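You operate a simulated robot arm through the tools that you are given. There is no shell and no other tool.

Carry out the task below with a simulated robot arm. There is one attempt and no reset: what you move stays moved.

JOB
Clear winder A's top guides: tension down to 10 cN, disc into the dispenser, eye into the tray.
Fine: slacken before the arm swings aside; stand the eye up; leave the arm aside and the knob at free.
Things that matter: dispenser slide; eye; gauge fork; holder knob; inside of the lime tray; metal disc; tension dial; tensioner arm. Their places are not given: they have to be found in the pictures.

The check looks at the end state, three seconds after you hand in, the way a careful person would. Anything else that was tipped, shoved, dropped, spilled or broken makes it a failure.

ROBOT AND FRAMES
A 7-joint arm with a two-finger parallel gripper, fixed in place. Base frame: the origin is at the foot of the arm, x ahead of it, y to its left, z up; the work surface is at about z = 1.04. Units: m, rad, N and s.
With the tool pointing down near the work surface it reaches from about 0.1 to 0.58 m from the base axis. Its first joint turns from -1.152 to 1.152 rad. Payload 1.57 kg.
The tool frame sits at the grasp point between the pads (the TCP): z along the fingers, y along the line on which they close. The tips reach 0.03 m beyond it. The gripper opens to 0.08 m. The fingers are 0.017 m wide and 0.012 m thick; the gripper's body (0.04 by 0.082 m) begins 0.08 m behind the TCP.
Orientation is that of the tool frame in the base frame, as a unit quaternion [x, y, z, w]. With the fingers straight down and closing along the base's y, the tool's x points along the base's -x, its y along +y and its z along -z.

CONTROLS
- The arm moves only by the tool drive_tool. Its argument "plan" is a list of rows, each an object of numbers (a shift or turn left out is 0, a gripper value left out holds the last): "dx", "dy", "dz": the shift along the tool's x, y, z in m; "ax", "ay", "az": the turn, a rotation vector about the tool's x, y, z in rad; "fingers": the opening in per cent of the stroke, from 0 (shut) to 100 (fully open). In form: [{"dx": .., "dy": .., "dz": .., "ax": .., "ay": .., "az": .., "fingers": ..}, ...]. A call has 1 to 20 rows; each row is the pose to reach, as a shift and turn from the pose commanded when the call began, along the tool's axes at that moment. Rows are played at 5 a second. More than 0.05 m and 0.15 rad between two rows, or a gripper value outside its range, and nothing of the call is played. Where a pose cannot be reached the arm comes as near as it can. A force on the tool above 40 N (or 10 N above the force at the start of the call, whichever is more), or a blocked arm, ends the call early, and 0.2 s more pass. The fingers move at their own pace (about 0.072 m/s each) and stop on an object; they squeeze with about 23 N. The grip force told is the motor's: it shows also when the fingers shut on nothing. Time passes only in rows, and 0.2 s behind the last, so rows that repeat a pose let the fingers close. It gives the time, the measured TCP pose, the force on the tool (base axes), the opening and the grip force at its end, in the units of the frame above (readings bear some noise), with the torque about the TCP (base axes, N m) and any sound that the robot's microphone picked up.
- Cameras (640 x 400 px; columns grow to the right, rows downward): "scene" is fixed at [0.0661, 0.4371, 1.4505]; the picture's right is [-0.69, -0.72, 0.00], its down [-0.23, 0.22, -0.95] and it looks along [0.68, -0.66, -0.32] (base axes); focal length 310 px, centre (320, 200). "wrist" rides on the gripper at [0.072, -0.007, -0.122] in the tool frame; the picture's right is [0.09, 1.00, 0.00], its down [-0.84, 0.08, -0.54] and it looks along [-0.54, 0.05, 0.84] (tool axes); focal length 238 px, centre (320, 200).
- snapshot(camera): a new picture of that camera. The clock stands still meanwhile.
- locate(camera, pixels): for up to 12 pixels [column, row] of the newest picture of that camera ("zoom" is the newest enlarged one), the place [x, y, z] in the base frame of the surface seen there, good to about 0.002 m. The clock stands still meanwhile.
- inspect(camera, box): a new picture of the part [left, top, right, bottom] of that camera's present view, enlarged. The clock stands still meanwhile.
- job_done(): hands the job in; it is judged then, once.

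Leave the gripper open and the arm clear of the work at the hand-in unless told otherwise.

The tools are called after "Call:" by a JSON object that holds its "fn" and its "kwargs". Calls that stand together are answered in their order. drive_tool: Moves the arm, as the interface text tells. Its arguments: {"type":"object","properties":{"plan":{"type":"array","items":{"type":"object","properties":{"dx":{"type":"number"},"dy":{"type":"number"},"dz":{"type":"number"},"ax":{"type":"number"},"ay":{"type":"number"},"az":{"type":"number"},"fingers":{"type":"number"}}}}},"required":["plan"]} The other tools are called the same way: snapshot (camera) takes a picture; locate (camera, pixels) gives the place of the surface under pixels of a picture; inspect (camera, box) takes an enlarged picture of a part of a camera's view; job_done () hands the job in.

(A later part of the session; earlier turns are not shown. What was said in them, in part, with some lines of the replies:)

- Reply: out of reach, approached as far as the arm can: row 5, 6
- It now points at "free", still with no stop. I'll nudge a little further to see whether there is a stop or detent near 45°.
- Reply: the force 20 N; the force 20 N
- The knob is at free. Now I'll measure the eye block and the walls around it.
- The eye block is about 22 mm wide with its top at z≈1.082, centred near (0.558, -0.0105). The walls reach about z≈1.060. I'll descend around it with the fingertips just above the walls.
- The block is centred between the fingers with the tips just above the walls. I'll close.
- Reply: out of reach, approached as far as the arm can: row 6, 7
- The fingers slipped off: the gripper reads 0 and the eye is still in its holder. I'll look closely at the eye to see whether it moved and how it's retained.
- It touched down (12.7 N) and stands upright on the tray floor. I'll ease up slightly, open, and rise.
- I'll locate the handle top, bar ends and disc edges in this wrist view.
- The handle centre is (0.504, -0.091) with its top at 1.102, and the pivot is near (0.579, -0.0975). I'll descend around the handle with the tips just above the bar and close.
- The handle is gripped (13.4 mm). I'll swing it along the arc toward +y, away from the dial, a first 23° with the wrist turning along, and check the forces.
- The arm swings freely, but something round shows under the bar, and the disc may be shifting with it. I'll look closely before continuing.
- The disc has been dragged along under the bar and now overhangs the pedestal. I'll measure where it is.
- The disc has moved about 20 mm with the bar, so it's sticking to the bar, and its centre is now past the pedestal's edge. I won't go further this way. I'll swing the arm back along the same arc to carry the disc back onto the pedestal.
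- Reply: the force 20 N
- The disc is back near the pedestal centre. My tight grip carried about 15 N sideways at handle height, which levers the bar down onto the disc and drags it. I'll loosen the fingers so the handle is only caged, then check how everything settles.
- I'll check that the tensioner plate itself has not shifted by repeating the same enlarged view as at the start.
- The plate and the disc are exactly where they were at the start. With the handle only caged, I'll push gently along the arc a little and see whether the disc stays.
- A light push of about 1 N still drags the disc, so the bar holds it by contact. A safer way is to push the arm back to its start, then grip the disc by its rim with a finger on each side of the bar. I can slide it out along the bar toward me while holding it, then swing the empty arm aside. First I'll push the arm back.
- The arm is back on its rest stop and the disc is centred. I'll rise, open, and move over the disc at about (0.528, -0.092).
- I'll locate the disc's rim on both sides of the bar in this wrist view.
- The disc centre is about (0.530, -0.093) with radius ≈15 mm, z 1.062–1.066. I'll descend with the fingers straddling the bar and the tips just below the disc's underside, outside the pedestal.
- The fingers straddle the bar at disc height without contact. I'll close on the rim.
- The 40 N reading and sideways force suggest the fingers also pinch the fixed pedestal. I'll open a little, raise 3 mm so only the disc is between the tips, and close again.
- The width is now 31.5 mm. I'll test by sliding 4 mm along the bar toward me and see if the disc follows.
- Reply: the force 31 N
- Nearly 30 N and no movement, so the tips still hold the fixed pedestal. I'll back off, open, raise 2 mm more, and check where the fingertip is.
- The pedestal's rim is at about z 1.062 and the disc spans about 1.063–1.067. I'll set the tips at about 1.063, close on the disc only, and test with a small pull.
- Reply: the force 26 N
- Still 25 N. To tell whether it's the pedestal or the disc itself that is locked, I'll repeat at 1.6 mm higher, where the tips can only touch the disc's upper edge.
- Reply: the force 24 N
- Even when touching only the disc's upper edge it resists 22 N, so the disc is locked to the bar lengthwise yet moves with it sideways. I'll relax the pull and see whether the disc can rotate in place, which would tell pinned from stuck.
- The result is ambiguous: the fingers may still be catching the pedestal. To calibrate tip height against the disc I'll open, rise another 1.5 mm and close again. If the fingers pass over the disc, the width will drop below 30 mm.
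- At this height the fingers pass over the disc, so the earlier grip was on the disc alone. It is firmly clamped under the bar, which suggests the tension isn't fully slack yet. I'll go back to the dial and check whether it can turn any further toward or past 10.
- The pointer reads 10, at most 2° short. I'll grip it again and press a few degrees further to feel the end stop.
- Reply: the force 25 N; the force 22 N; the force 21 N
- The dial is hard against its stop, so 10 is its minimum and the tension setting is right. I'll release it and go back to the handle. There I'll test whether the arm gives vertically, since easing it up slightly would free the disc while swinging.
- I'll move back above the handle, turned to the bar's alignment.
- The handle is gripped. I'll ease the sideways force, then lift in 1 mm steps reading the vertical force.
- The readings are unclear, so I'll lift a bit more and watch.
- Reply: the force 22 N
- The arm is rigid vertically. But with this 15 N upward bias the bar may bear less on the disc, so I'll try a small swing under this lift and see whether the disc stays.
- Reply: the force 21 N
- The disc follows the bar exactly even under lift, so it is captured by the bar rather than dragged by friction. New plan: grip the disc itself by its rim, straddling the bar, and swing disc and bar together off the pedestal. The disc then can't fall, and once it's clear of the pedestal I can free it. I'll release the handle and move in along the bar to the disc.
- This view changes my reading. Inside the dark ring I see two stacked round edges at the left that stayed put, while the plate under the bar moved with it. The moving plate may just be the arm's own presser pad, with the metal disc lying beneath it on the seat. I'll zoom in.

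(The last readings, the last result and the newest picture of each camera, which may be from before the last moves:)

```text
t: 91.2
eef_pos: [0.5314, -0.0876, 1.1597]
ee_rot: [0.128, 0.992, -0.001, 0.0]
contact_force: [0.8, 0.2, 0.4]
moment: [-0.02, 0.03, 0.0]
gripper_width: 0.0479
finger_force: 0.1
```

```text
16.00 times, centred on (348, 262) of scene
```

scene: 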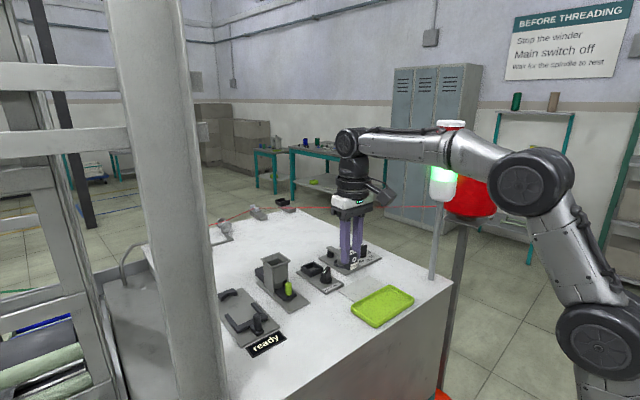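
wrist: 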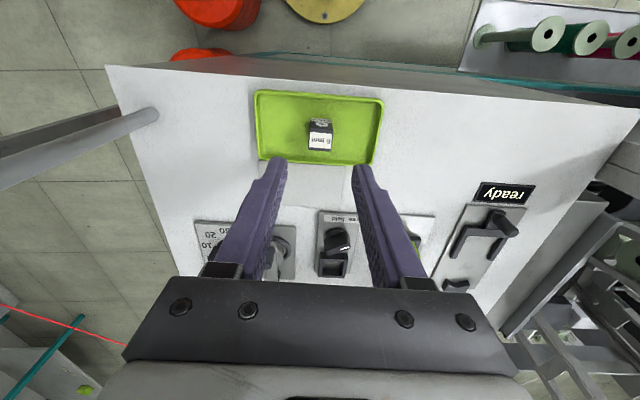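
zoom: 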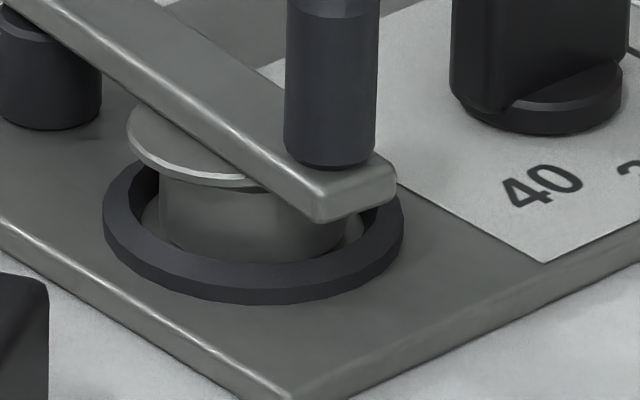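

That settles it: the thin plate is the arm's own presser pad, and the metal disc is the cylinder (r≈15 mm, z≈1.047–1.062) standing in the dark ring, which hasn't moved. So the arm can simply swing aside. I'll go back to the handle, cage it loosely, and push it along the arc.

Call:
{"fn": "drive_tool", "kwargs": {"plan": [{"dx": 0.013}, {"dx": 0.0255}, {"dx": 0.0255, "dz": 0.025}, {"dx": 0.0255, "dz": 0.048}, {"dx": 0.0255, "dz": 0.048, "fingers": 28}, {"dx": 0.0255, "dz": 0.048, "fingers": 28}]}}

Call:
{"fn": "inspect", "kwargs": {"camera": "wrist", "box": [260, 100, 380, 220]}}

```text
t: 92.6
eef_pos: [0.5054, -0.0806, 1.115]
ee_rot: [0.128, 0.992, 0.0, 0.001]
contact_force: [0.2, 0.0, -0.2]
moment: [0.01, -0.03, 0.0]
gripper_width: 0.0222
finger_force: 0.0
```

```text
3.33 times, centred on (320, 160) of wrist
```

zoom: 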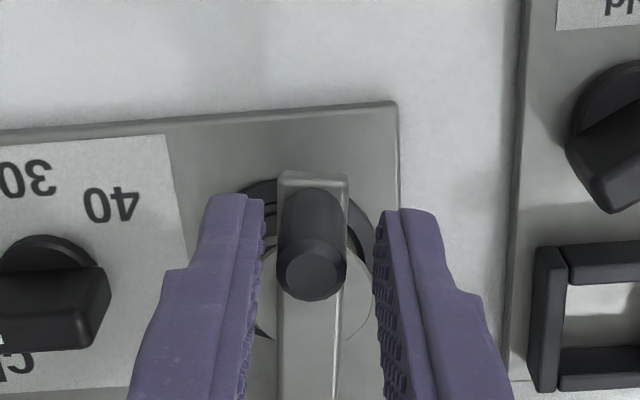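

The handle is caged. I'll swing it along the arc to about 43° total first.

Call:
{"fn": "drive_tool", "kwargs": {"plan": [{"dx": -0.0004, "dy": 0.0076, "az": 0.1}, {"dx": -0.0015, "dy": 0.0152, "az": 0.2}, {"dx": -0.0034, "dy": 0.0226, "az": 0.3}, {"dx": -0.006, "dy": 0.0298, "az": 0.4}, {"dx": -0.0094, "dy": 0.0367, "az": 0.5}, {"dx": -0.0134, "dy": 0.0432, "az": 0.6}, {"dx": -0.0134, "dy": 0.0432, "az": 0.6}]}}

Call:
{"fn": "inspect", "kwargs": {"camera": "scene", "box": [310, 235, 380, 285]}}

Call:
{"fn": "inspect", "kwargs": {"camera": "wrist", "box": [240, 80, 400, 220]}}

```text
t: 94.2
eef_pos: [0.5289, -0.0422, 1.1128]
ee_rot: [0.416, 0.909, 0.0, 0.0]
contact_force: [0.6, 0.4, -0.2]
moment: [0.01, 0.03, 0.06]
gripper_width: 0.0225
finger_force: 0.1
```

```text
8.00 times, centred on (345, 260) of scene
```

zoom: 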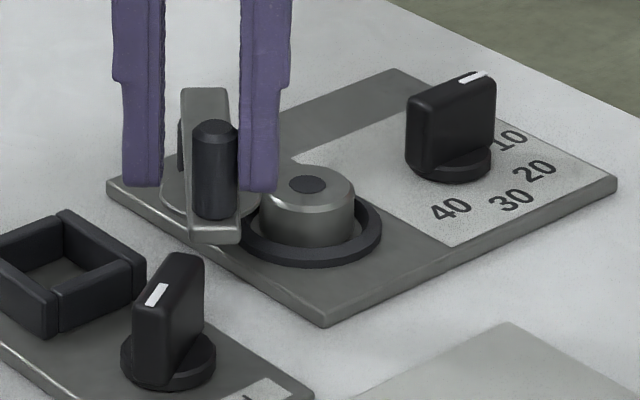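

```text
2.86 times, centred on (320, 150) of wrist
```

zoom: 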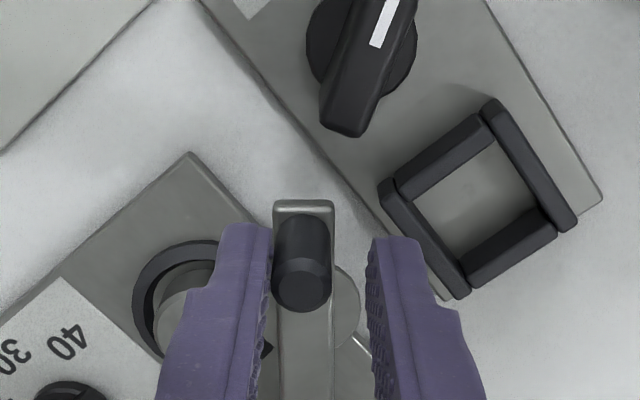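

Confirmed: the metal disc stands in the ring, uncovered. I'll push the arm a further 25–30° aside for room, feeling for its stop.

Call:
{"fn": "drive_tool", "kwargs": {"plan": [{"dx": -0.0004, "dy": 0.0076, "az": 0.1}, {"dx": -0.0015, "dy": 0.0152, "az": 0.2}, {"dx": -0.0034, "dy": 0.0226, "az": 0.3}, {"dx": -0.006, "dy": 0.0298, "az": 0.4}, {"dx": -0.0094, "dy": 0.0367, "az": 0.5}, {"dx": -0.0094, "dy": 0.0367, "az": 0.5}]}}

Call:
{"fn": "inspect", "kwargs": {"camera": "scene", "box": [310, 235, 380, 285]}}

Call:
{"fn": "inspect", "kwargs": {"camera": "wrist", "box": [240, 80, 400, 220]}}

```text
t: 95.6
eef_pos: [0.5602, -0.0263, 1.112]
ee_rot: [0.629, 0.777, -0.004, -0.002]
contact_force: [-24.4, -14.9, -1.2]
moment: [-0.2, 0.24, 0.22]
gripper_width: 0.0471
finger_force: 13.6
```

```text
8.00 times, centred on (345, 260) of scene
```

zoom: 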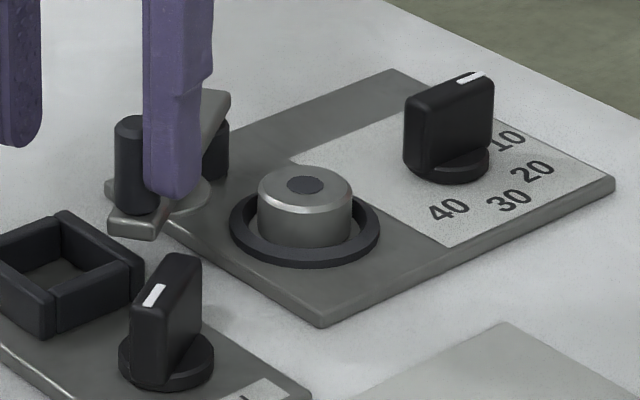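

```text
2.86 times, centred on (320, 150) of wrist
```

zoom: 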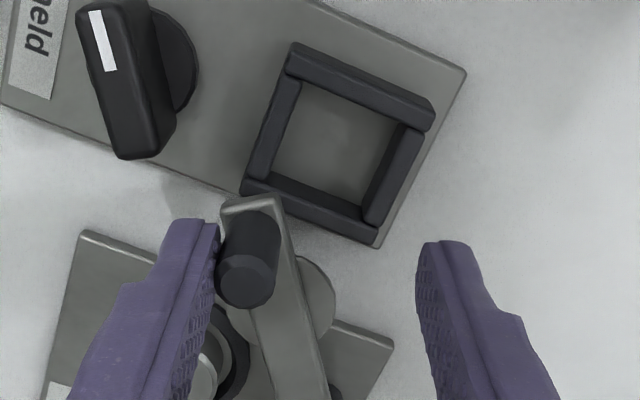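

The arm reached its stop at about 60°, clear of the disc. I'll release the pressure by opening and stepping back a few millimetres, then rise.

Call:
{"fn": "drive_tool", "kwargs": {"plan": [{"fingers": 62}, {"dy": -0.004, "fingers": 62}, {"dy": -0.004}, {"dy": -0.004, "dz": -0.02}, {"dy": -0.004, "dz": -0.045}, {"dy": -0.004, "dz": -0.045}]}}

Call:
{"fn": "snapshot", "kwargs": {"camera": "scene"}}

Call:
{"fn": "inspect", "kwargs": {"camera": "scene", "box": [310, 235, 380, 285]}}

```text
t: 97.0
eef_pos: [0.5579, -0.0247, 1.1573]
ee_rot: [0.628, 0.778, 0.0, -0.001]
contact_force: [0.1, -0.1, 0.5]
moment: [0.01, -0.01, 0.0]
gripper_width: 0.0498
finger_force: 0.1
```

```text
taken
```

scene: 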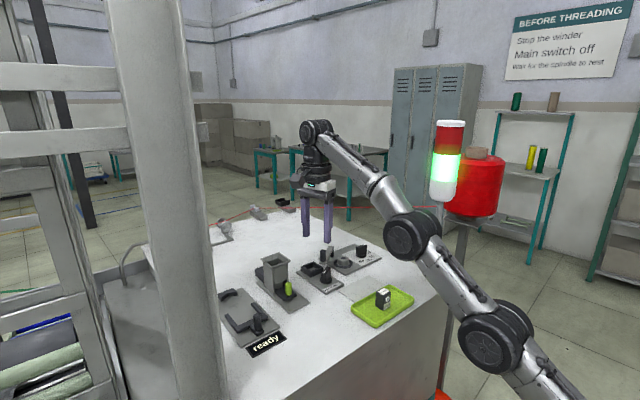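

```text
8.00 times, centred on (345, 260) of scene
```

zoom: 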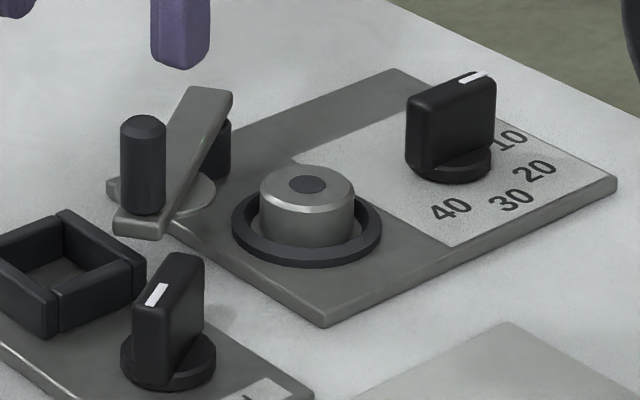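

The arm rests aside at its stop and the metal disc is exposed in its ring seat. Before picking it up I'll study the dispenser's opening.

Call:
{"fn": "inspect", "kwargs": {"camera": "scene", "box": [250, 245, 310, 305]}}

Call:
{"fn": "locate", "kwargs": {"camera": "zoom", "pixels": [[155, 90], [300, 45], [385, 105], [240, 160], [215, 120], [300, 80], [280, 130], [330, 110], [250, 100], [360, 255], [300, 300], [120, 190]]}}

Call:
{"fn": "inspect", "kwargs": {"camera": "scene", "box": [262, 250, 296, 276]}}

Call:
{"fn": "locate", "kwargs": {"camera": "zoom", "pixels": [[80, 100], [330, 30], [560, 130], [260, 230], [170, 125], [330, 75], [440, 140], [280, 190], [250, 130], [400, 110], [330, 120], [300, 150]]}}

```text
6.67 times, centred on (280, 275) of scene
```

zoom: 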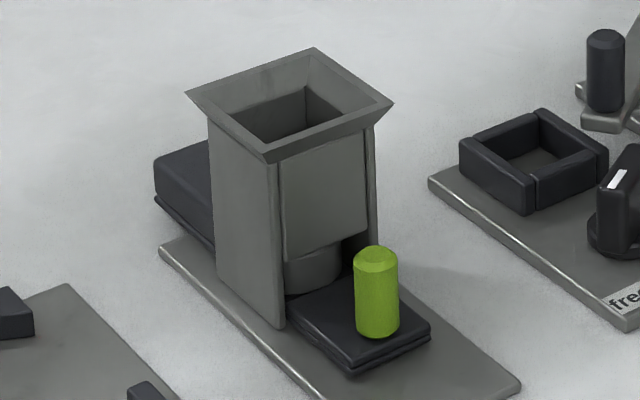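

```text
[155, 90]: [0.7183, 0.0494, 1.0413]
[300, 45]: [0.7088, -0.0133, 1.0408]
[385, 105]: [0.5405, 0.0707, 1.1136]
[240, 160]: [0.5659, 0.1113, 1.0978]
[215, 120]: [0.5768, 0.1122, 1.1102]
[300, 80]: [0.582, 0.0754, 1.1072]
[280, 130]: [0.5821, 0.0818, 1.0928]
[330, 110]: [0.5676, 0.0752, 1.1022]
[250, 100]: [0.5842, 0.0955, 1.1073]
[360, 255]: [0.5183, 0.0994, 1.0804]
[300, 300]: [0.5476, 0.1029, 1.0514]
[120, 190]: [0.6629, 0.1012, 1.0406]
```

```text
15.38 times, centred on (279, 263) of scene
```

zoom: 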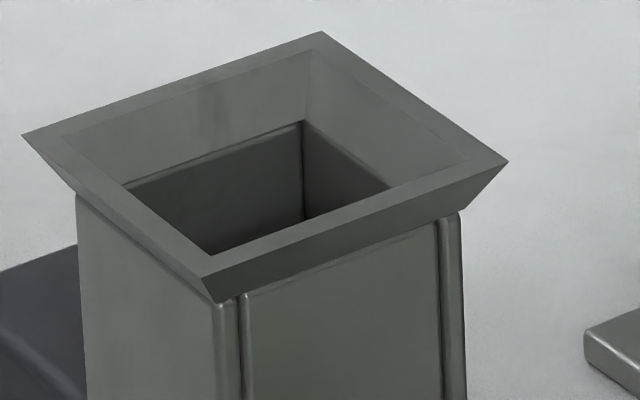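

```text
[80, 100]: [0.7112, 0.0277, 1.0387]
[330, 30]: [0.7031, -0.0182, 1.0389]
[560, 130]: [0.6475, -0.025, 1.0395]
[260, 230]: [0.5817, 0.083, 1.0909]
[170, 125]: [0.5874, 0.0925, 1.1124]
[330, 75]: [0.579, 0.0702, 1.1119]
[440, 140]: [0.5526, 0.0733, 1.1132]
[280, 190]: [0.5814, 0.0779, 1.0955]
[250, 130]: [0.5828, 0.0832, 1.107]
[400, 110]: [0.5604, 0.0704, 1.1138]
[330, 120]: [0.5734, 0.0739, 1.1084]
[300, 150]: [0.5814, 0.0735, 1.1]
```

I'll locate the rim corners and the throat corners of the hopper.

Call:
{"fn": "locate", "kwargs": {"camera": "zoom", "pixels": [[32, 135], [320, 37], [498, 160], [205, 272], [68, 140], [314, 55], [465, 162], [210, 250], [130, 187], [302, 126], [385, 187], [215, 248]]}}

Call:
{"fn": "snapshot", "kwargs": {"camera": "wrist"}}

```text
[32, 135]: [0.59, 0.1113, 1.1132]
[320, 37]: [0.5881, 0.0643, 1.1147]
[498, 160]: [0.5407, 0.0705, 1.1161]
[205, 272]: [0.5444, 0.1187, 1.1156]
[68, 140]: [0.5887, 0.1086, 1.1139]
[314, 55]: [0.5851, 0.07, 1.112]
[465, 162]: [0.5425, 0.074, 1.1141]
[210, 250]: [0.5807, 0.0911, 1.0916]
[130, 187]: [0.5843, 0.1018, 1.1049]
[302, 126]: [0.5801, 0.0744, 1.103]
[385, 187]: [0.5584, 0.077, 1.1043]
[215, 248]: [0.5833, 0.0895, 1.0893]
```

```text
taken
```

wrist: 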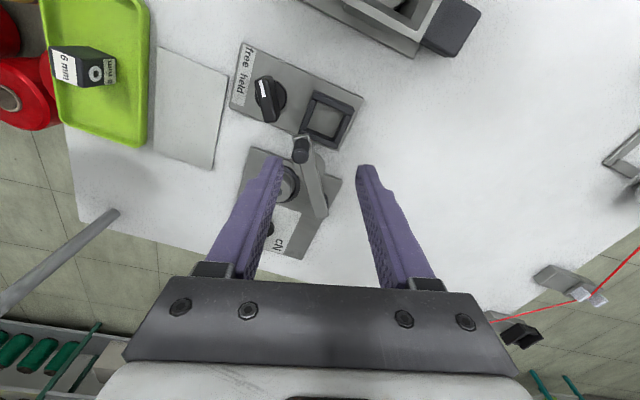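

The hopper's rim is at z≈1.115, centred near (0.566, 0.091), close to my reach limit. I'll move back and look down into it.

Call:
{"fn": "drive_tool", "kwargs": {"plan": [{"dx": 0.006, "dy": -0.008, "dz": -0.006, "az": -0.136}, {"dx": 0.014, "dy": -0.016, "dz": -0.012, "az": -0.272}, {"dx": 0.024, "dy": -0.022, "dz": -0.018, "az": -0.408}, {"dx": 0.036, "dy": -0.027, "dz": -0.0227, "az": -0.544}, {"dx": 0.05, "dy": -0.03, "dz": -0.0227, "az": -0.68}, {"dx": 0.065, "dy": -0.0325, "dz": -0.0227, "az": -0.816}, {"dx": 0.08, "dy": -0.0325, "dz": -0.0227, "az": -0.952}, {"dx": 0.095, "dy": -0.0325, "dz": -0.0227, "az": -1.088}, {"dx": 0.11, "dy": -0.0325, "dz": -0.0227, "az": -1.224}, {"dx": 0.1243, "dy": -0.0325, "dz": -0.0227, "az": -1.358}, {"dx": 0.1243, "dy": -0.0325, "dz": -0.0227, "az": -1.358}]}}

Call:
{"fn": "snapshot", "kwargs": {"camera": "wrist"}}

Call:
{"fn": "inspect", "kwargs": {"camera": "wrist", "box": [270, 100, 370, 230]}}

```text
t: 99.4
eef_pos: [0.4988, 0.0891, 1.1801]
ee_rot: [-0.002, 1.0, 0.0, 0.001]
contact_force: [0.3, 0.1, -0.1]
moment: [-0.01, -0.02, 0.0]
gripper_width: 0.0497
finger_force: 0.1
```

```text
taken
```

wrist: 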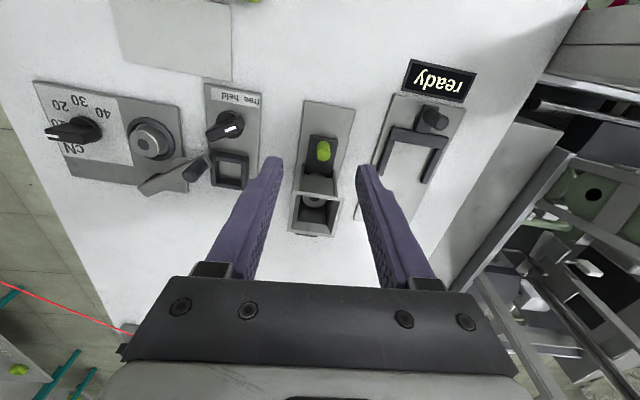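

```text
3.08 times, centred on (320, 165) of wrist
```

zoom: 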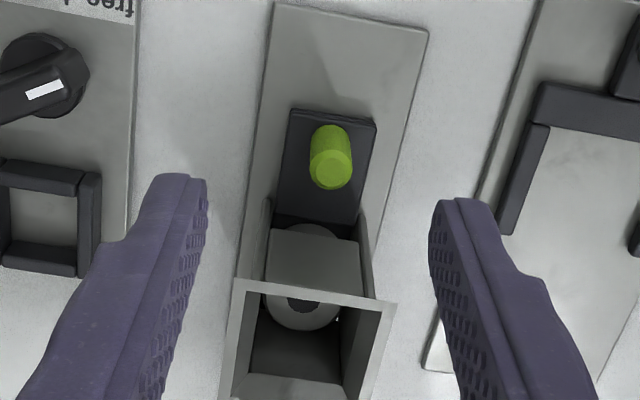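

A disc is already lying inside the hopper, so mine will go on top of it. I'll measure the hopper interior and the disc level.

Call:
{"fn": "inspect", "kwargs": {"camera": "wrist", "box": [290, 165, 350, 240]}}

Call:
{"fn": "locate", "kwargs": {"camera": "zoom", "pixels": [[180, 155], [480, 200], [150, 395], [440, 395], [225, 180], [440, 215], [285, 215], [320, 245], [250, 270], [385, 260], [300, 330], [300, 180]]}}

Call:
{"fn": "inspect", "kwargs": {"camera": "scene", "box": [335, 245, 370, 275]}}

Call:
{"fn": "locate", "kwargs": {"camera": "zoom", "pixels": [[330, 190], [240, 200], [420, 200], [330, 240], [330, 160], [240, 250], [330, 290], [410, 250], [180, 230], [330, 310], [290, 175], [370, 210]]}}

```text
5.33 times, centred on (320, 202) of wrist
```

zoom: 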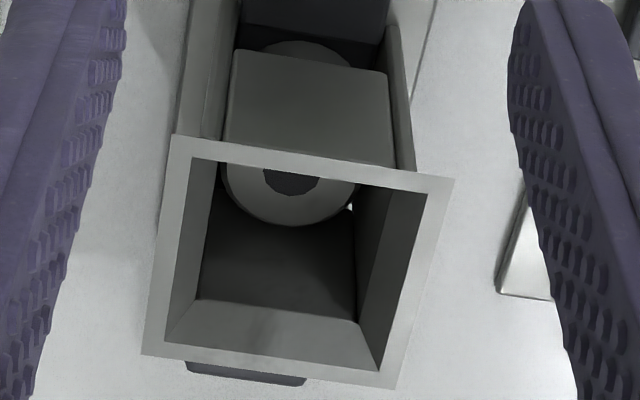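

```text
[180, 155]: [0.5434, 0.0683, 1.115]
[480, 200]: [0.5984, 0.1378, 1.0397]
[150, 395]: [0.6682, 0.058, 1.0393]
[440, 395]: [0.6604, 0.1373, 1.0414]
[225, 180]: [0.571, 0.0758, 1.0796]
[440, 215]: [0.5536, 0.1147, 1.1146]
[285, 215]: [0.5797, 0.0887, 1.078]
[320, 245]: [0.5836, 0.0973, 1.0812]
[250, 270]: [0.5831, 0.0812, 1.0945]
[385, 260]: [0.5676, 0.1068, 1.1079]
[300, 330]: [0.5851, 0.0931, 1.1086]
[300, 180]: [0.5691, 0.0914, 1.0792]
```

```text
13.33 times, centred on (352, 260) of scene
```

zoom: 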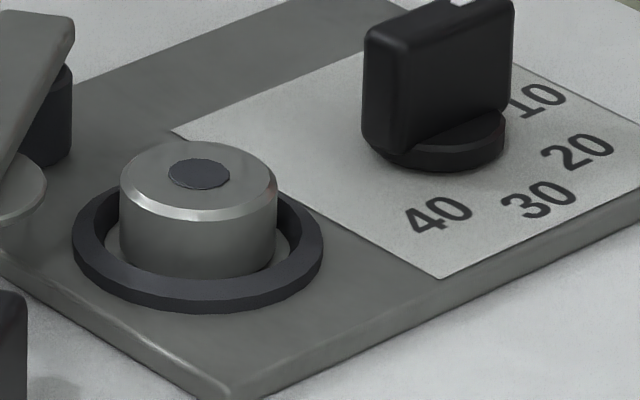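

```text
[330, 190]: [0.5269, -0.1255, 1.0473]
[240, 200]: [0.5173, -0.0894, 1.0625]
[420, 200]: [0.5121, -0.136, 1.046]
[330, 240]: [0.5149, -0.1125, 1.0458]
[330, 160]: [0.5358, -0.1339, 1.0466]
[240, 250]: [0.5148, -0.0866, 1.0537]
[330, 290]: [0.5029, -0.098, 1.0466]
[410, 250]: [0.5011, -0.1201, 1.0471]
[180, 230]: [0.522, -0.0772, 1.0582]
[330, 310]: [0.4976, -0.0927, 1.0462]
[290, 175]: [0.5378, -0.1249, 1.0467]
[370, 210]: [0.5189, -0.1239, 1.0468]
```

Two discs are stacked inside with their top at z≈1.079, and the throat (about 33 mm wide) starts at 1.104, so mine fits on top. Now the exact disc position in its seat.

Call:
{"fn": "locate", "kwargs": {"camera": "zoom", "pixels": [[199, 174], [172, 172], [228, 174], [125, 190], [270, 190], [200, 145], [200, 212], [130, 170], [265, 165], [200, 260], [90, 220], [310, 220]]}}

Call:
{"fn": "inspect", "kwargs": {"camera": "wrist", "box": [125, 110, 185, 170]}}

Call:
{"fn": "locate", "kwargs": {"camera": "zoom", "pixels": [[320, 200], [280, 220], [310, 230], [250, 200], [360, 200], [300, 150], [300, 260], [320, 170]]}}

```text
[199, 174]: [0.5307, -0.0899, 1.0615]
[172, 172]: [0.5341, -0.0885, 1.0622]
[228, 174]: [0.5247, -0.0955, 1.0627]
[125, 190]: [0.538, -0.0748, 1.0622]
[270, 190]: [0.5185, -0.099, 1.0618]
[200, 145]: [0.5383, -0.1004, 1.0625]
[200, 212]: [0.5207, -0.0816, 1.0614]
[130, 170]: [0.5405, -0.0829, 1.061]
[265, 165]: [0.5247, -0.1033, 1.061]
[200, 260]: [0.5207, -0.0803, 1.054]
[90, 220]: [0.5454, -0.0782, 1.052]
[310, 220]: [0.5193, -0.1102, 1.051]
```

```text
6.67 times, centred on (155, 140) of wrist
```

zoom: 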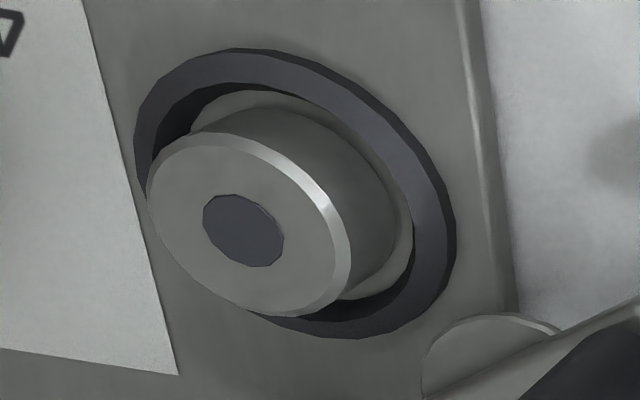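

```text
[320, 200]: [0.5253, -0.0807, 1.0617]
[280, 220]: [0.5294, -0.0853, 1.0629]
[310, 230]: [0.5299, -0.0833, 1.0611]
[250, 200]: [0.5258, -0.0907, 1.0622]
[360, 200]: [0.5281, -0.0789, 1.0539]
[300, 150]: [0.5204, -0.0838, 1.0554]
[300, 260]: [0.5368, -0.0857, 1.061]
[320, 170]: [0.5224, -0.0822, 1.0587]
```

The disc's centre is about (0.529, -0.091). The hopper is too far for a vertical hand at that height, so I'll tilt the hand 15° outward and grip the disc with that same tilt. The disc then stays upright when carried over. First I'll hover above the seat.

Call:
{"fn": "drive_tool", "kwargs": {"plan": [{"dx": -0.003, "dy": -0.03, "ay": -0.04, "fingers": 52}, {"dx": -0.007, "dy": -0.065, "ay": -0.085}, {"dx": -0.011, "dy": -0.1, "ay": -0.13}, {"dx": -0.016, "dy": -0.135, "dz": 0.005, "ay": -0.175}, {"dx": -0.02, "dy": -0.165, "dz": 0.015, "ay": -0.22}, {"dx": -0.0235, "dy": -0.1803, "dz": 0.03, "ay": -0.262}, {"dx": -0.0235, "dy": -0.1803, "dz": 0.03, "ay": -0.262}]}}

Call:
{"fn": "inspect", "kwargs": {"camera": "scene", "box": [310, 215, 390, 285]}}

Call:
{"fn": "inspect", "kwargs": {"camera": "wrist", "box": [260, 60, 380, 200]}}

```text
t: 101.0
eef_pos: [0.5246, -0.0919, 1.1487]
ee_rot: [-0.001, 0.991, 0.001, 0.13]
contact_force: [-0.2, 0.1, 0.4]
moment: [0.04, -0.03, -0.02]
gripper_width: 0.0415
finger_force: 0.0
```

```text
5.71 times, centred on (350, 250) of scene
```

zoom: 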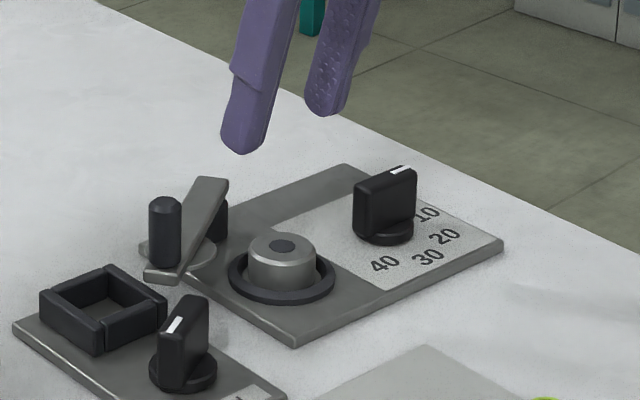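

```text
2.86 times, centred on (320, 130) of wrist
```

zoom: 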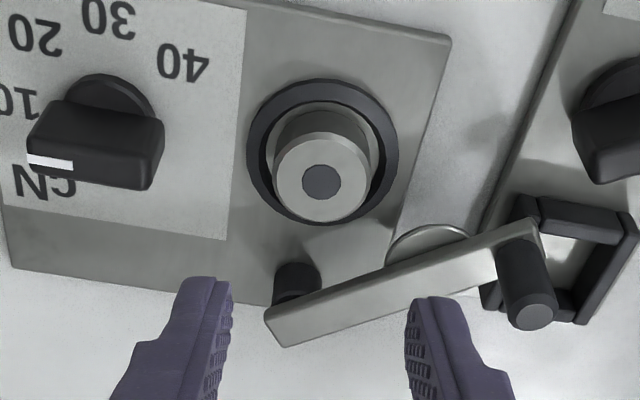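

The tips point outward as intended. I'll verify the disc centre in this view before descending.

Call:
{"fn": "locate", "kwargs": {"camera": "zoom", "pixels": [[321, 181], [276, 185], [368, 185], [321, 145], [321, 220], [303, 181], [340, 181]]}}

```text
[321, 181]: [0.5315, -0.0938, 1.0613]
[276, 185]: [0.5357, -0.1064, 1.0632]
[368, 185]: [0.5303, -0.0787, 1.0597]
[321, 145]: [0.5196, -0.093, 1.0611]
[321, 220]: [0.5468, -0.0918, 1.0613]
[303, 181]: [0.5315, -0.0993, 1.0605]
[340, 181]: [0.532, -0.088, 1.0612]
```

Centre confirmed near (0.5305, -0.092). I'll descend straight down in base terms along the tilted frame.

Call:
{"fn": "drive_tool", "kwargs": {"plan": [{"dx": 0.006, "dz": 0.02}, {"dx": 0.0115, "dz": 0.04}, {"dx": 0.015, "dz": 0.052}, {"dx": 0.0172, "dz": 0.0598}, {"dx": 0.0172, "dz": 0.0598}]}}

Call:
{"fn": "inspect", "kwargs": {"camera": "scene", "box": [320, 235, 380, 280]}}

Call:
{"fn": "inspect", "kwargs": {"camera": "wrist", "box": [260, 80, 380, 200]}}

```text
t: 102.2
eef_pos: [0.5244, -0.0908, 1.0843]
ee_rot: [-0.001, 0.991, 0.001, 0.131]
contact_force: [-0.8, -0.1, -0.3]
moment: [-0.05, -0.01, 0.05]
gripper_width: 0.0416
finger_force: 0.1
```

```text
8.89 times, centred on (350, 258) of scene
```

zoom: 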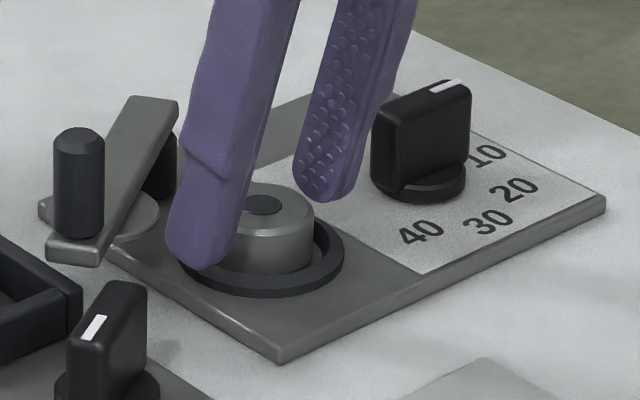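

```text
3.33 times, centred on (320, 140) of wrist
```

zoom: 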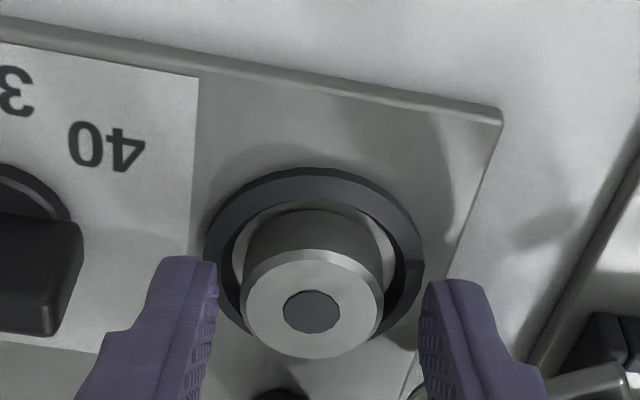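

The disc is between the tips, about 1 mm toward -y. I'll nudge and close.

Call:
{"fn": "drive_tool", "kwargs": {"plan": [{"dy": -0.001}, {"dy": -0.001, "fingers": 20}, {"dy": -0.001, "fingers": 0}, {"dy": -0.001, "fingers": 0}, {"dy": -0.001, "fingers": 0}]}}

Call:
{"fn": "inspect", "kwargs": {"camera": "scene", "box": [320, 235, 380, 280]}}

Call:
{"fn": "inspect", "kwargs": {"camera": "wrist", "box": [260, 80, 380, 200]}}

```text
t: 103.4
eef_pos: [0.5232, -0.0921, 1.0867]
ee_rot: [-0.001, 0.991, 0.0, 0.131]
contact_force: [0.4, 0.0, 0.4]
moment: [0.02, 0.0, 0.01]
gripper_width: 0.029
finger_force: 22.7
```

```text
8.89 times, centred on (350, 258) of scene
```

zoom: 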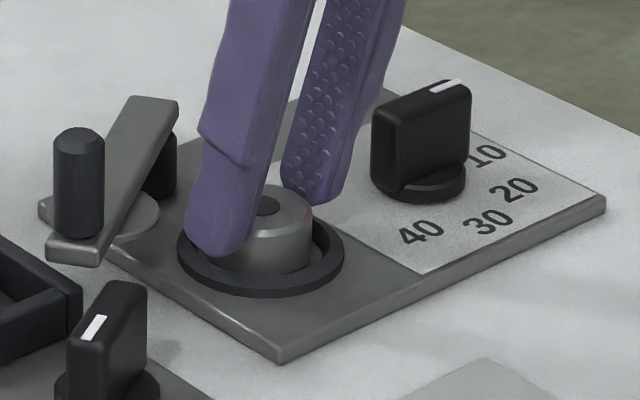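

```text
3.33 times, centred on (320, 140) of wrist
```

zoom: 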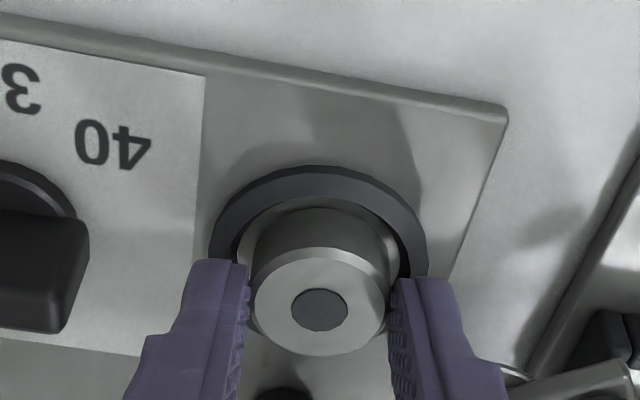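

The disc is gripped (29 mm, normal force). I'll lift slowly straight up and check that it comes along.

Call:
{"fn": "drive_tool", "kwargs": {"plan": [{"dx": -0.0005, "dz": -0.0019}, {"dx": -0.001, "dz": -0.0039}, {"dx": -0.0016, "dz": -0.0058}, {"dx": -0.0021, "dz": -0.0077}, {"dx": -0.0026, "dz": -0.0097}, {"dx": -0.0026, "dz": -0.0097}]}}

Call:
{"fn": "inspect", "kwargs": {"camera": "scene", "box": [320, 235, 380, 280]}}

Call:
{"fn": "inspect", "kwargs": {"camera": "wrist", "box": [260, 80, 380, 200]}}

```text
t: 104.8
eef_pos: [0.523, -0.0922, 1.0969]
ee_rot: [-0.001, 0.991, 0.0, 0.131]
contact_force: [-0.3, 0.1, -1.6]
moment: [0.0, 0.01, 0.04]
gripper_width: 0.0288
finger_force: 23.0
```

```text
8.89 times, centred on (350, 258) of scene
```

zoom: 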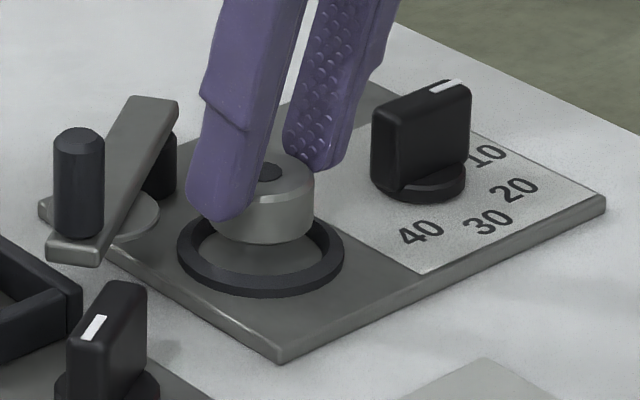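

```text
3.33 times, centred on (320, 140) of wrist
```

zoom: 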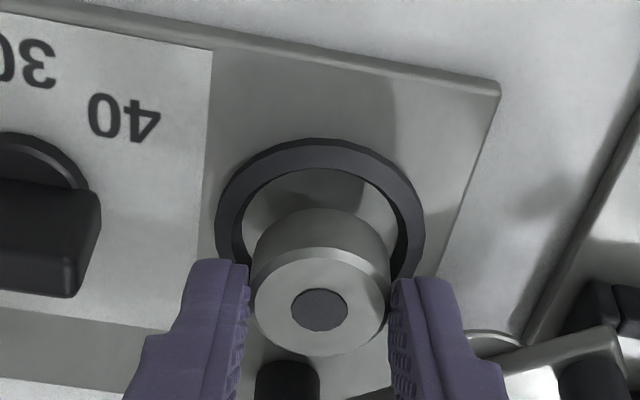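

The disc is out of its seat and upright. I'll continue up to carrying height (TCP z≈1.163).

Call:
{"fn": "drive_tool", "kwargs": {"plan": [{"dx": -0.0016, "dz": -0.0058}, {"dx": -0.0031, "dz": -0.0116}, {"dx": -0.0052, "dz": -0.0193}, {"dx": -0.0072, "dz": -0.027}, {"dx": -0.0093, "dz": -0.0348}, {"dx": -0.0114, "dz": -0.0425}, {"dx": -0.0135, "dz": -0.0502}, {"dx": -0.0155, "dz": -0.058}, {"dx": -0.0171, "dz": -0.0638}, {"dx": -0.0171, "dz": -0.0638}]}}

Call:
{"fn": "inspect", "kwargs": {"camera": "scene", "box": [300, 190, 390, 280]}}

Call:
{"fn": "inspect", "kwargs": {"camera": "wrist", "box": [260, 80, 380, 200]}}

```text
t: 107.0
eef_pos: [0.5222, -0.092, 1.1639]
ee_rot: [-0.001, 0.991, 0.0, 0.13]
contact_force: [-0.2, -0.5, 0.0]
moment: [-0.01, 0.02, 0.02]
gripper_width: 0.0285
finger_force: 22.8
```

```text
4.44 times, centred on (345, 235) of scene
```

zoom: 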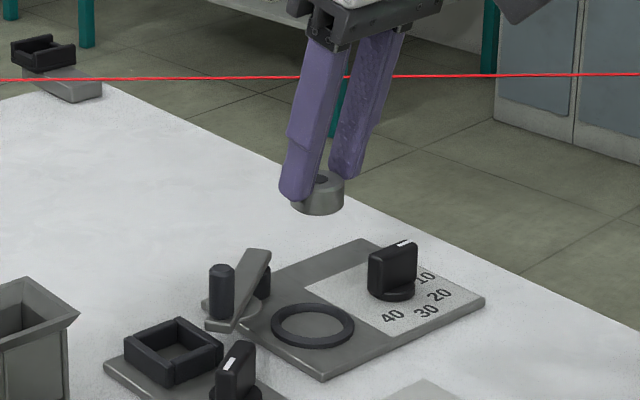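

```text
3.33 times, centred on (320, 140) of wrist
```

zoom: 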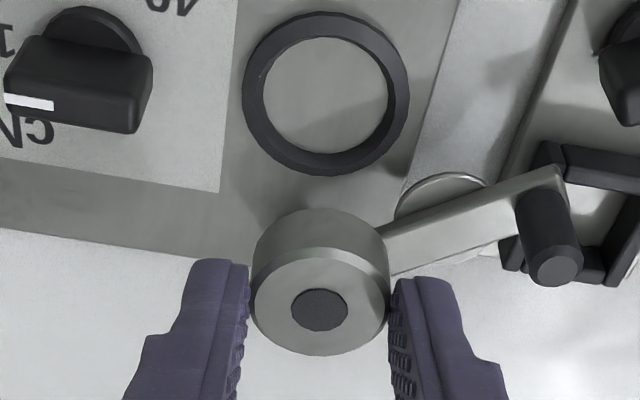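

The disc is held unchanged, its bottom at about z 1.124. I'll carry it across to the hopper in gentle steps, first stopping just short.

Call:
{"fn": "drive_tool", "kwargs": {"plan": [{"dx": -0.002, "dy": 0.01, "dz": 0.0005}, {"dx": -0.005, "dy": 0.028, "dz": 0.0014}, {"dx": -0.009, "dy": 0.048, "dz": 0.0025}, {"dx": -0.013, "dy": 0.068, "dz": 0.0035}, {"dx": -0.017, "dy": 0.088, "dz": 0.0046}, {"dx": -0.021, "dy": 0.108, "dz": 0.0056}, {"dx": -0.025, "dy": 0.128, "dz": 0.0067}, {"dx": -0.029, "dy": 0.148, "dz": 0.0078}, {"dx": -0.033, "dy": 0.168, "dz": 0.0088}, {"dx": -0.0355, "dy": 0.1832, "dz": 0.0095}, {"dx": -0.0355, "dy": 0.1832, "dz": 0.0095}]}}

Call:
{"fn": "snapshot", "kwargs": {"camera": "scene"}}

Call:
{"fn": "inspect", "kwargs": {"camera": "scene", "box": [245, 205, 325, 285]}}

Call:
{"fn": "inspect", "kwargs": {"camera": "wrist", "box": [260, 80, 380, 220]}}

```text
t: 109.4
eef_pos: [0.5594, 0.0924, 1.1642]
ee_rot: [-0.001, 0.991, 0.0, 0.13]
contact_force: [-0.1, 0.9, -0.8]
moment: [-0.02, -0.01, -0.01]
gripper_width: 0.0289
finger_force: 23.1
```

```text
taken
```

scene: 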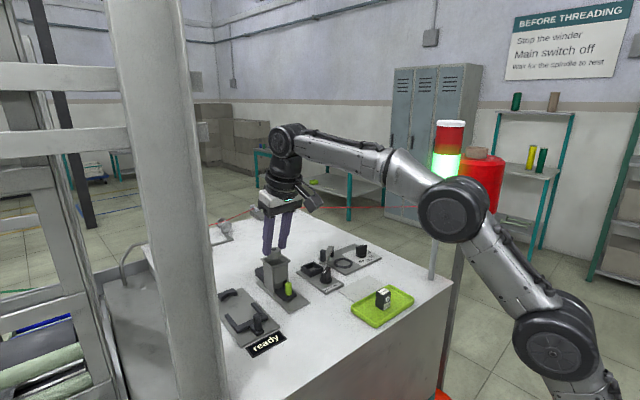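

```text
5.00 times, centred on (285, 245) of scene
```

zoom: 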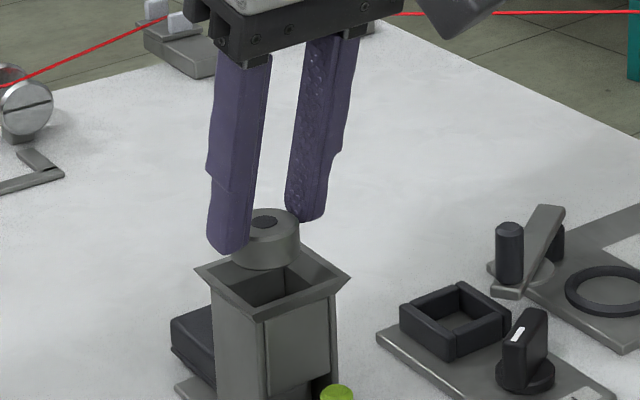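

```text
2.86 times, centred on (320, 150) of wrist
```

zoom: 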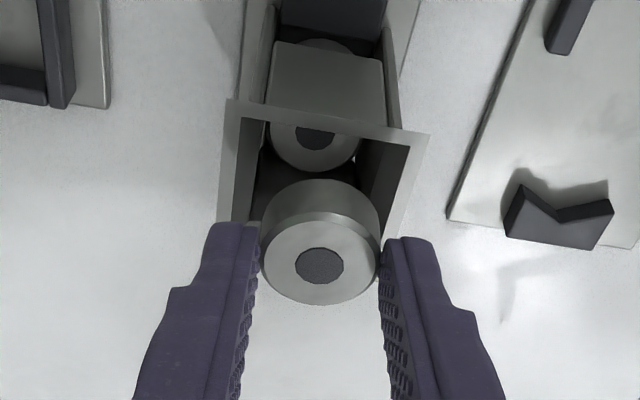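

I'm over the hopper. I'll measure the disc against the rim to centre it.

Call:
{"fn": "locate", "kwargs": {"camera": "zoom", "pixels": [[320, 266], [262, 265], [379, 265], [320, 228], [320, 302], [232, 106], [424, 136], [330, 122], [226, 190], [405, 200], [296, 266], [345, 266]]}}

Call:
{"fn": "inspect", "kwargs": {"camera": "scene", "box": [258, 235, 302, 275]}}

Call:
{"fn": "locate", "kwargs": {"camera": "zoom", "pixels": [[300, 110], [215, 190], [365, 150], [290, 205], [120, 205], [360, 150], [505, 215], [255, 330], [330, 180], [370, 105], [350, 200], [230, 140]]}}

```text
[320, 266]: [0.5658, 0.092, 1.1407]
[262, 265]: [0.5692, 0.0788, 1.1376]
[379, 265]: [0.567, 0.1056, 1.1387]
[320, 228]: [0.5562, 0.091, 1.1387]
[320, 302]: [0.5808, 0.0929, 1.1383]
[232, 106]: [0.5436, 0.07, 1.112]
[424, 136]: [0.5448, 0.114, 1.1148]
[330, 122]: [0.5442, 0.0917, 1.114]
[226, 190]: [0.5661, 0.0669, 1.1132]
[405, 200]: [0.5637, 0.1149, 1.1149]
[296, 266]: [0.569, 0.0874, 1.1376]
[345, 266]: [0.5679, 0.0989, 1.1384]
```

```text
10.00 times, centred on (280, 255) of scene
```

zoom: 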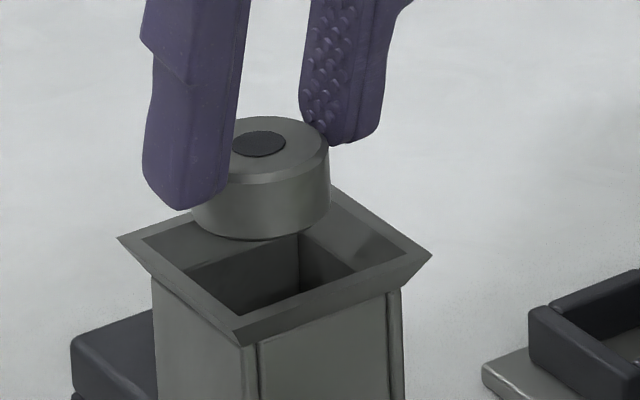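

```text
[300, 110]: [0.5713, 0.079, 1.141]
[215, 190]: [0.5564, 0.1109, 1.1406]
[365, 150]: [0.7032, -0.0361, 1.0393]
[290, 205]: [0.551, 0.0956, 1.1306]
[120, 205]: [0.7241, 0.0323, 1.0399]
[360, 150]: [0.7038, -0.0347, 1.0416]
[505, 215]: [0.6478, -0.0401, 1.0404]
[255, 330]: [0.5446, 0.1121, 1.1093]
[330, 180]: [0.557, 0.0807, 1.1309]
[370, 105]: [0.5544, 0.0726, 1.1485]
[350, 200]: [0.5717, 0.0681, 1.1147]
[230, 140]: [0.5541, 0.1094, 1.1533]
```

The disc's centre is (0.568, 0.092) against the hopper centre of about (0.566, 0.091). I'll correct by 1.5 mm and lower until the tips are just above the rim, with the disc's bottom inside the funnel.

Call:
{"fn": "drive_tool", "kwargs": {"plan": [{"dx": 0.0018, "dy": -0.0003, "dz": 0.0045}, {"dx": 0.0036, "dy": -0.0006, "dz": 0.009}, {"dx": 0.0052, "dy": -0.0007, "dz": 0.0136}, {"dx": 0.0052, "dy": -0.0007, "dz": 0.0136}]}}

Call:
{"fn": "inspect", "kwargs": {"camera": "scene", "box": [258, 235, 302, 275]}}

Call:
{"fn": "inspect", "kwargs": {"camera": "wrist", "box": [260, 80, 380, 220]}}

```text
t: 110.4
eef_pos: [0.556, 0.0886, 1.1504]
ee_rot: [-0.001, 0.991, 0.0, 0.131]
contact_force: [0.4, -0.6, -0.5]
moment: [0.03, -0.03, -0.01]
gripper_width: 0.0289
finger_force: 22.9
```

```text
10.00 times, centred on (280, 255) of scene
```

zoom: 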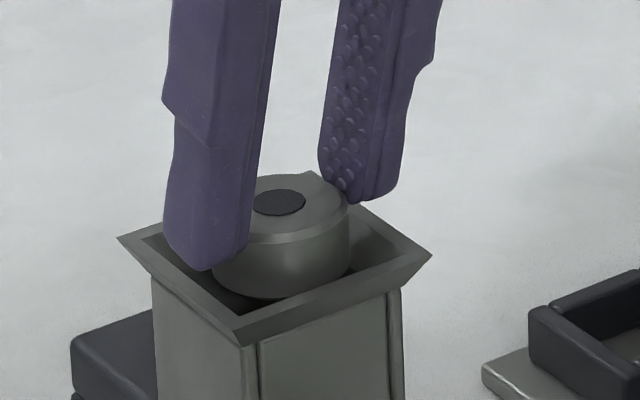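

```text
2.86 times, centred on (320, 150) of wrist
```

zoom: 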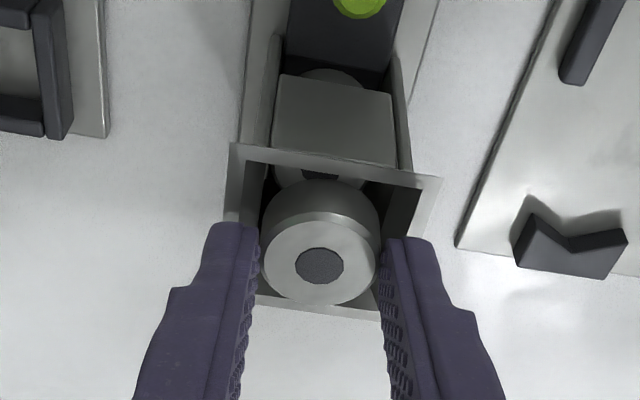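

I'll check centring once more before releasing.

Call:
{"fn": "locate", "kwargs": {"camera": "zoom", "pixels": [[320, 266], [296, 266], [345, 266], [262, 262], [377, 262], [320, 228], [320, 300], [232, 148], [432, 180], [228, 200], [418, 225], [300, 303]]}}

```text
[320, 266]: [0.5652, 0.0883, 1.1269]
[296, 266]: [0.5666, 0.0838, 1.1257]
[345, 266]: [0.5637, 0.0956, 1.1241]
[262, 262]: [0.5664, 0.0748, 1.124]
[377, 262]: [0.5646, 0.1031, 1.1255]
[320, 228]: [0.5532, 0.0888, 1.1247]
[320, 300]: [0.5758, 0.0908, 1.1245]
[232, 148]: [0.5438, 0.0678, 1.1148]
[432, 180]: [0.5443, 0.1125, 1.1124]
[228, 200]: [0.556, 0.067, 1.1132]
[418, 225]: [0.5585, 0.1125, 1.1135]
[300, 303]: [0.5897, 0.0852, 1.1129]
```

Centred within about 2 mm. I'll shift 1 mm forward, lower 1.5 mm, then open slowly to let it drop in.

Call:
{"fn": "drive_tool", "kwargs": {"plan": [{"dx": -0.0006, "dz": 0.0017}, {"dx": -0.0006, "dz": 0.0017}]}}

Call:
{"fn": "drive_tool", "kwargs": {"plan": [{"fingers": 45}, {"fingers": 50}, {"fingers": 50}]}}

Call:
{"fn": "inspect", "kwargs": {"camera": "scene", "box": [258, 235, 302, 275]}}

Call:
{"fn": "inspect", "kwargs": {"camera": "wrist", "box": [260, 80, 380, 220]}}

```text
t: 111.0
eef_pos: [0.5586, 0.0892, 1.1484]
ee_rot: [-0.002, 0.991, 0.001, 0.13]
contact_force: [0.3, 0.6, -0.7]
moment: [0.01, -0.01, -0.03]
gripper_width: 0.029
finger_force: 23.6
```

```text
t: 111.8
eef_pos: [0.5586, 0.0897, 1.1485]
ee_rot: [-0.001, 0.991, 0.001, 0.131]
contact_force: [0.3, -1.3, 0.6]
moment: [-0.01, -0.01, -0.03]
gripper_width: 0.04
finger_force: 0.2
```

```text
10.00 times, centred on (280, 255) of scene
```

zoom: 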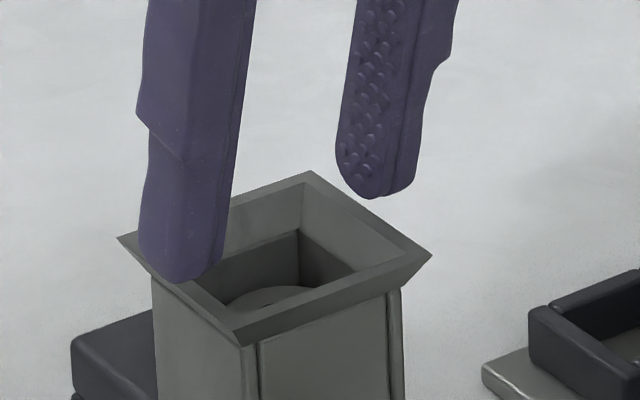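

```text
2.86 times, centred on (320, 150) of wrist
```

zoom: 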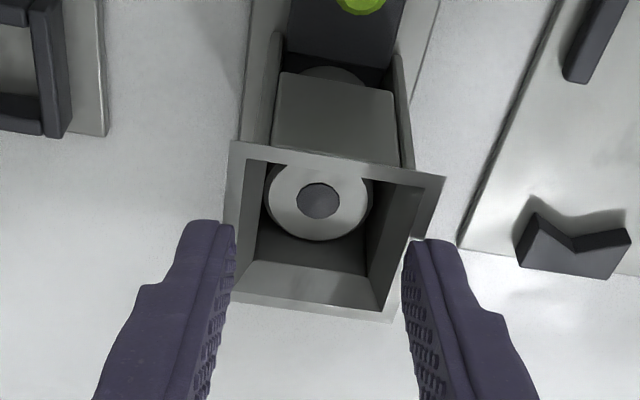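

The disc dropped in and lies flat inside the hopper. I'll back the hand away up and toward the base, untilting, and then check everything.

Call:
{"fn": "drive_tool", "kwargs": {"plan": [{"dx": -0.0031, "dz": -0.0116}, {"dx": 0.0225, "dz": -0.0319, "ay": 0.04}, {"dx": 0.0511, "dy": -0.005, "dz": -0.0603, "ay": 0.08}, {"dx": 0.0798, "dy": -0.02, "dz": -0.0887, "ay": 0.125}, {"dx": 0.1084, "dy": -0.035, "dz": -0.1171, "ay": 0.17}, {"dx": 0.1357, "dy": -0.05, "dz": -0.1503, "ay": 0.215}, {"dx": 0.1595, "dy": -0.07, "dz": -0.1774, "ay": 0.262, "fingers": 100}, {"dx": 0.1595, "dy": -0.07, "dz": -0.1774, "ay": 0.262, "fingers": 100}]}}

Call:
{"fn": "snapshot", "kwargs": {"camera": "scene"}}

Call:
{"fn": "snapshot", "kwargs": {"camera": "wrist"}}

Call:
{"fn": "inspect", "kwargs": {"camera": "scene", "box": [200, 180, 460, 360]}}

Call:
{"fn": "inspect", "kwargs": {"camera": "scene", "box": [300, 230, 400, 300]}}

Call:
{"fn": "inspect", "kwargs": {"camera": "scene", "box": [210, 245, 310, 360]}}

```text
t: 113.6
eef_pos: [0.3608, 0.0179, 1.2788]
ee_rot: [-0.001, 1.0, 0.0, -0.001]
contact_force: [0.4, 0.1, -0.3]
moment: [0.02, -0.01, -0.04]
gripper_width: 0.0802
finger_force: 0.1
```

```text
taken
```

scene: 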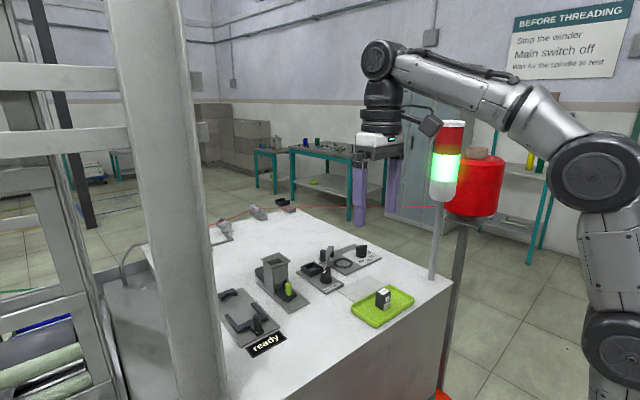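

```text
taken
```

wrist: 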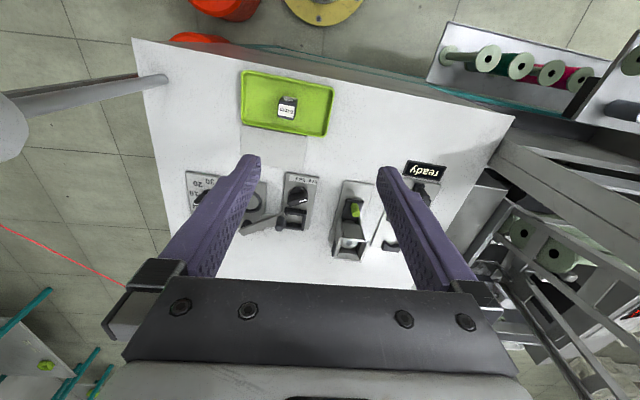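

```text
2.22 times, centred on (330, 270) of scene
```

zoom: 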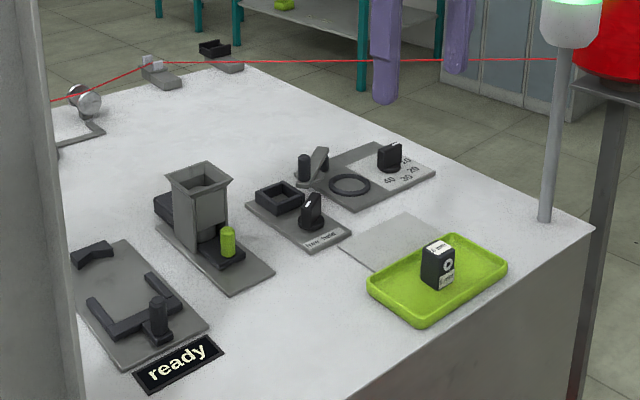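

```text
5.71 times, centred on (350, 265) of scene
```

zoom: 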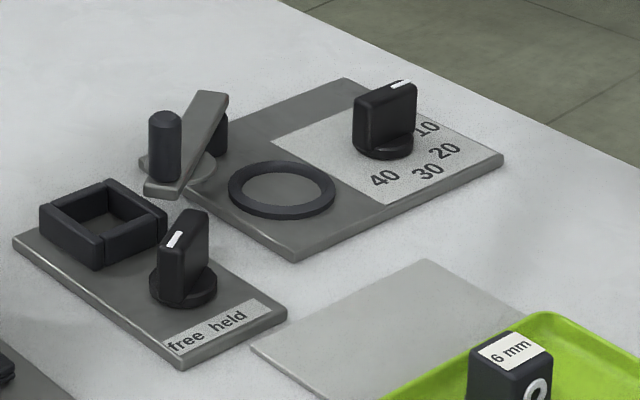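

```text
3.48 times, centred on (260, 302) of scene
```

zoom: 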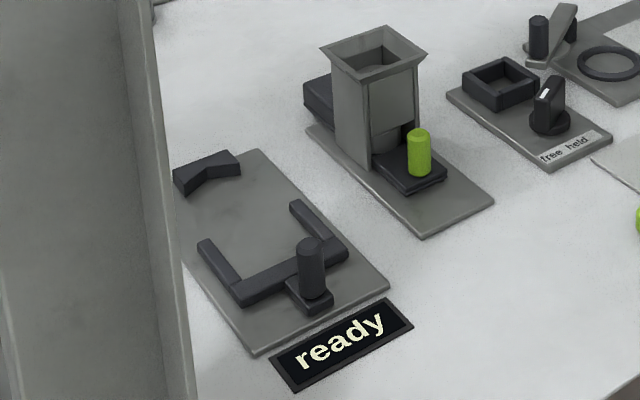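

Everything checks out:
- **Dial:** reads 10.
- **Tensioner arm:** rests aside at its stop, and the ring seat is empty.
- **Disc:** in the dispenser.
- **Eye:** stands upright in the lime tray.
- **Holder knob:** at free.
- **Dispenser slide, gauge fork and display:** untouched.

The gripper is open and clear of the work, so I'm handing in.

Call:
{"fn": "job_done", "kwargs": {}}

```text
The job is handed in.
```

I've handed the job in, with winder A's top guides cleared. The hand-in gave no verdict, so the result below is what my last pictures showed.

- **Tension dial:** turned from 40 down to 10, its lowest stop, before the tensioner arm was touched.
- **Holder knob and eye:** the knob is at its free stop, and the eye stands upright in the lime tray. My first lift of the eye slipped off and left it in its holder; the second held.
- **Tensioner arm:** left aside against its stop, about 60° from where it started.
- **Metal disc:** lying flat in the dispenser, on top of the discs already there.

I swung the tensioner arm out and back before its final swing. I had mistaken the pad under the arm for the disc and gripped it a few times. The tensioner plate looked unmoved in the pictures I compared, and the real disc stayed in its seat until I lifted it out.

The dispenser slide and gauge fork were not touched. The gripper is open and clear of the work.
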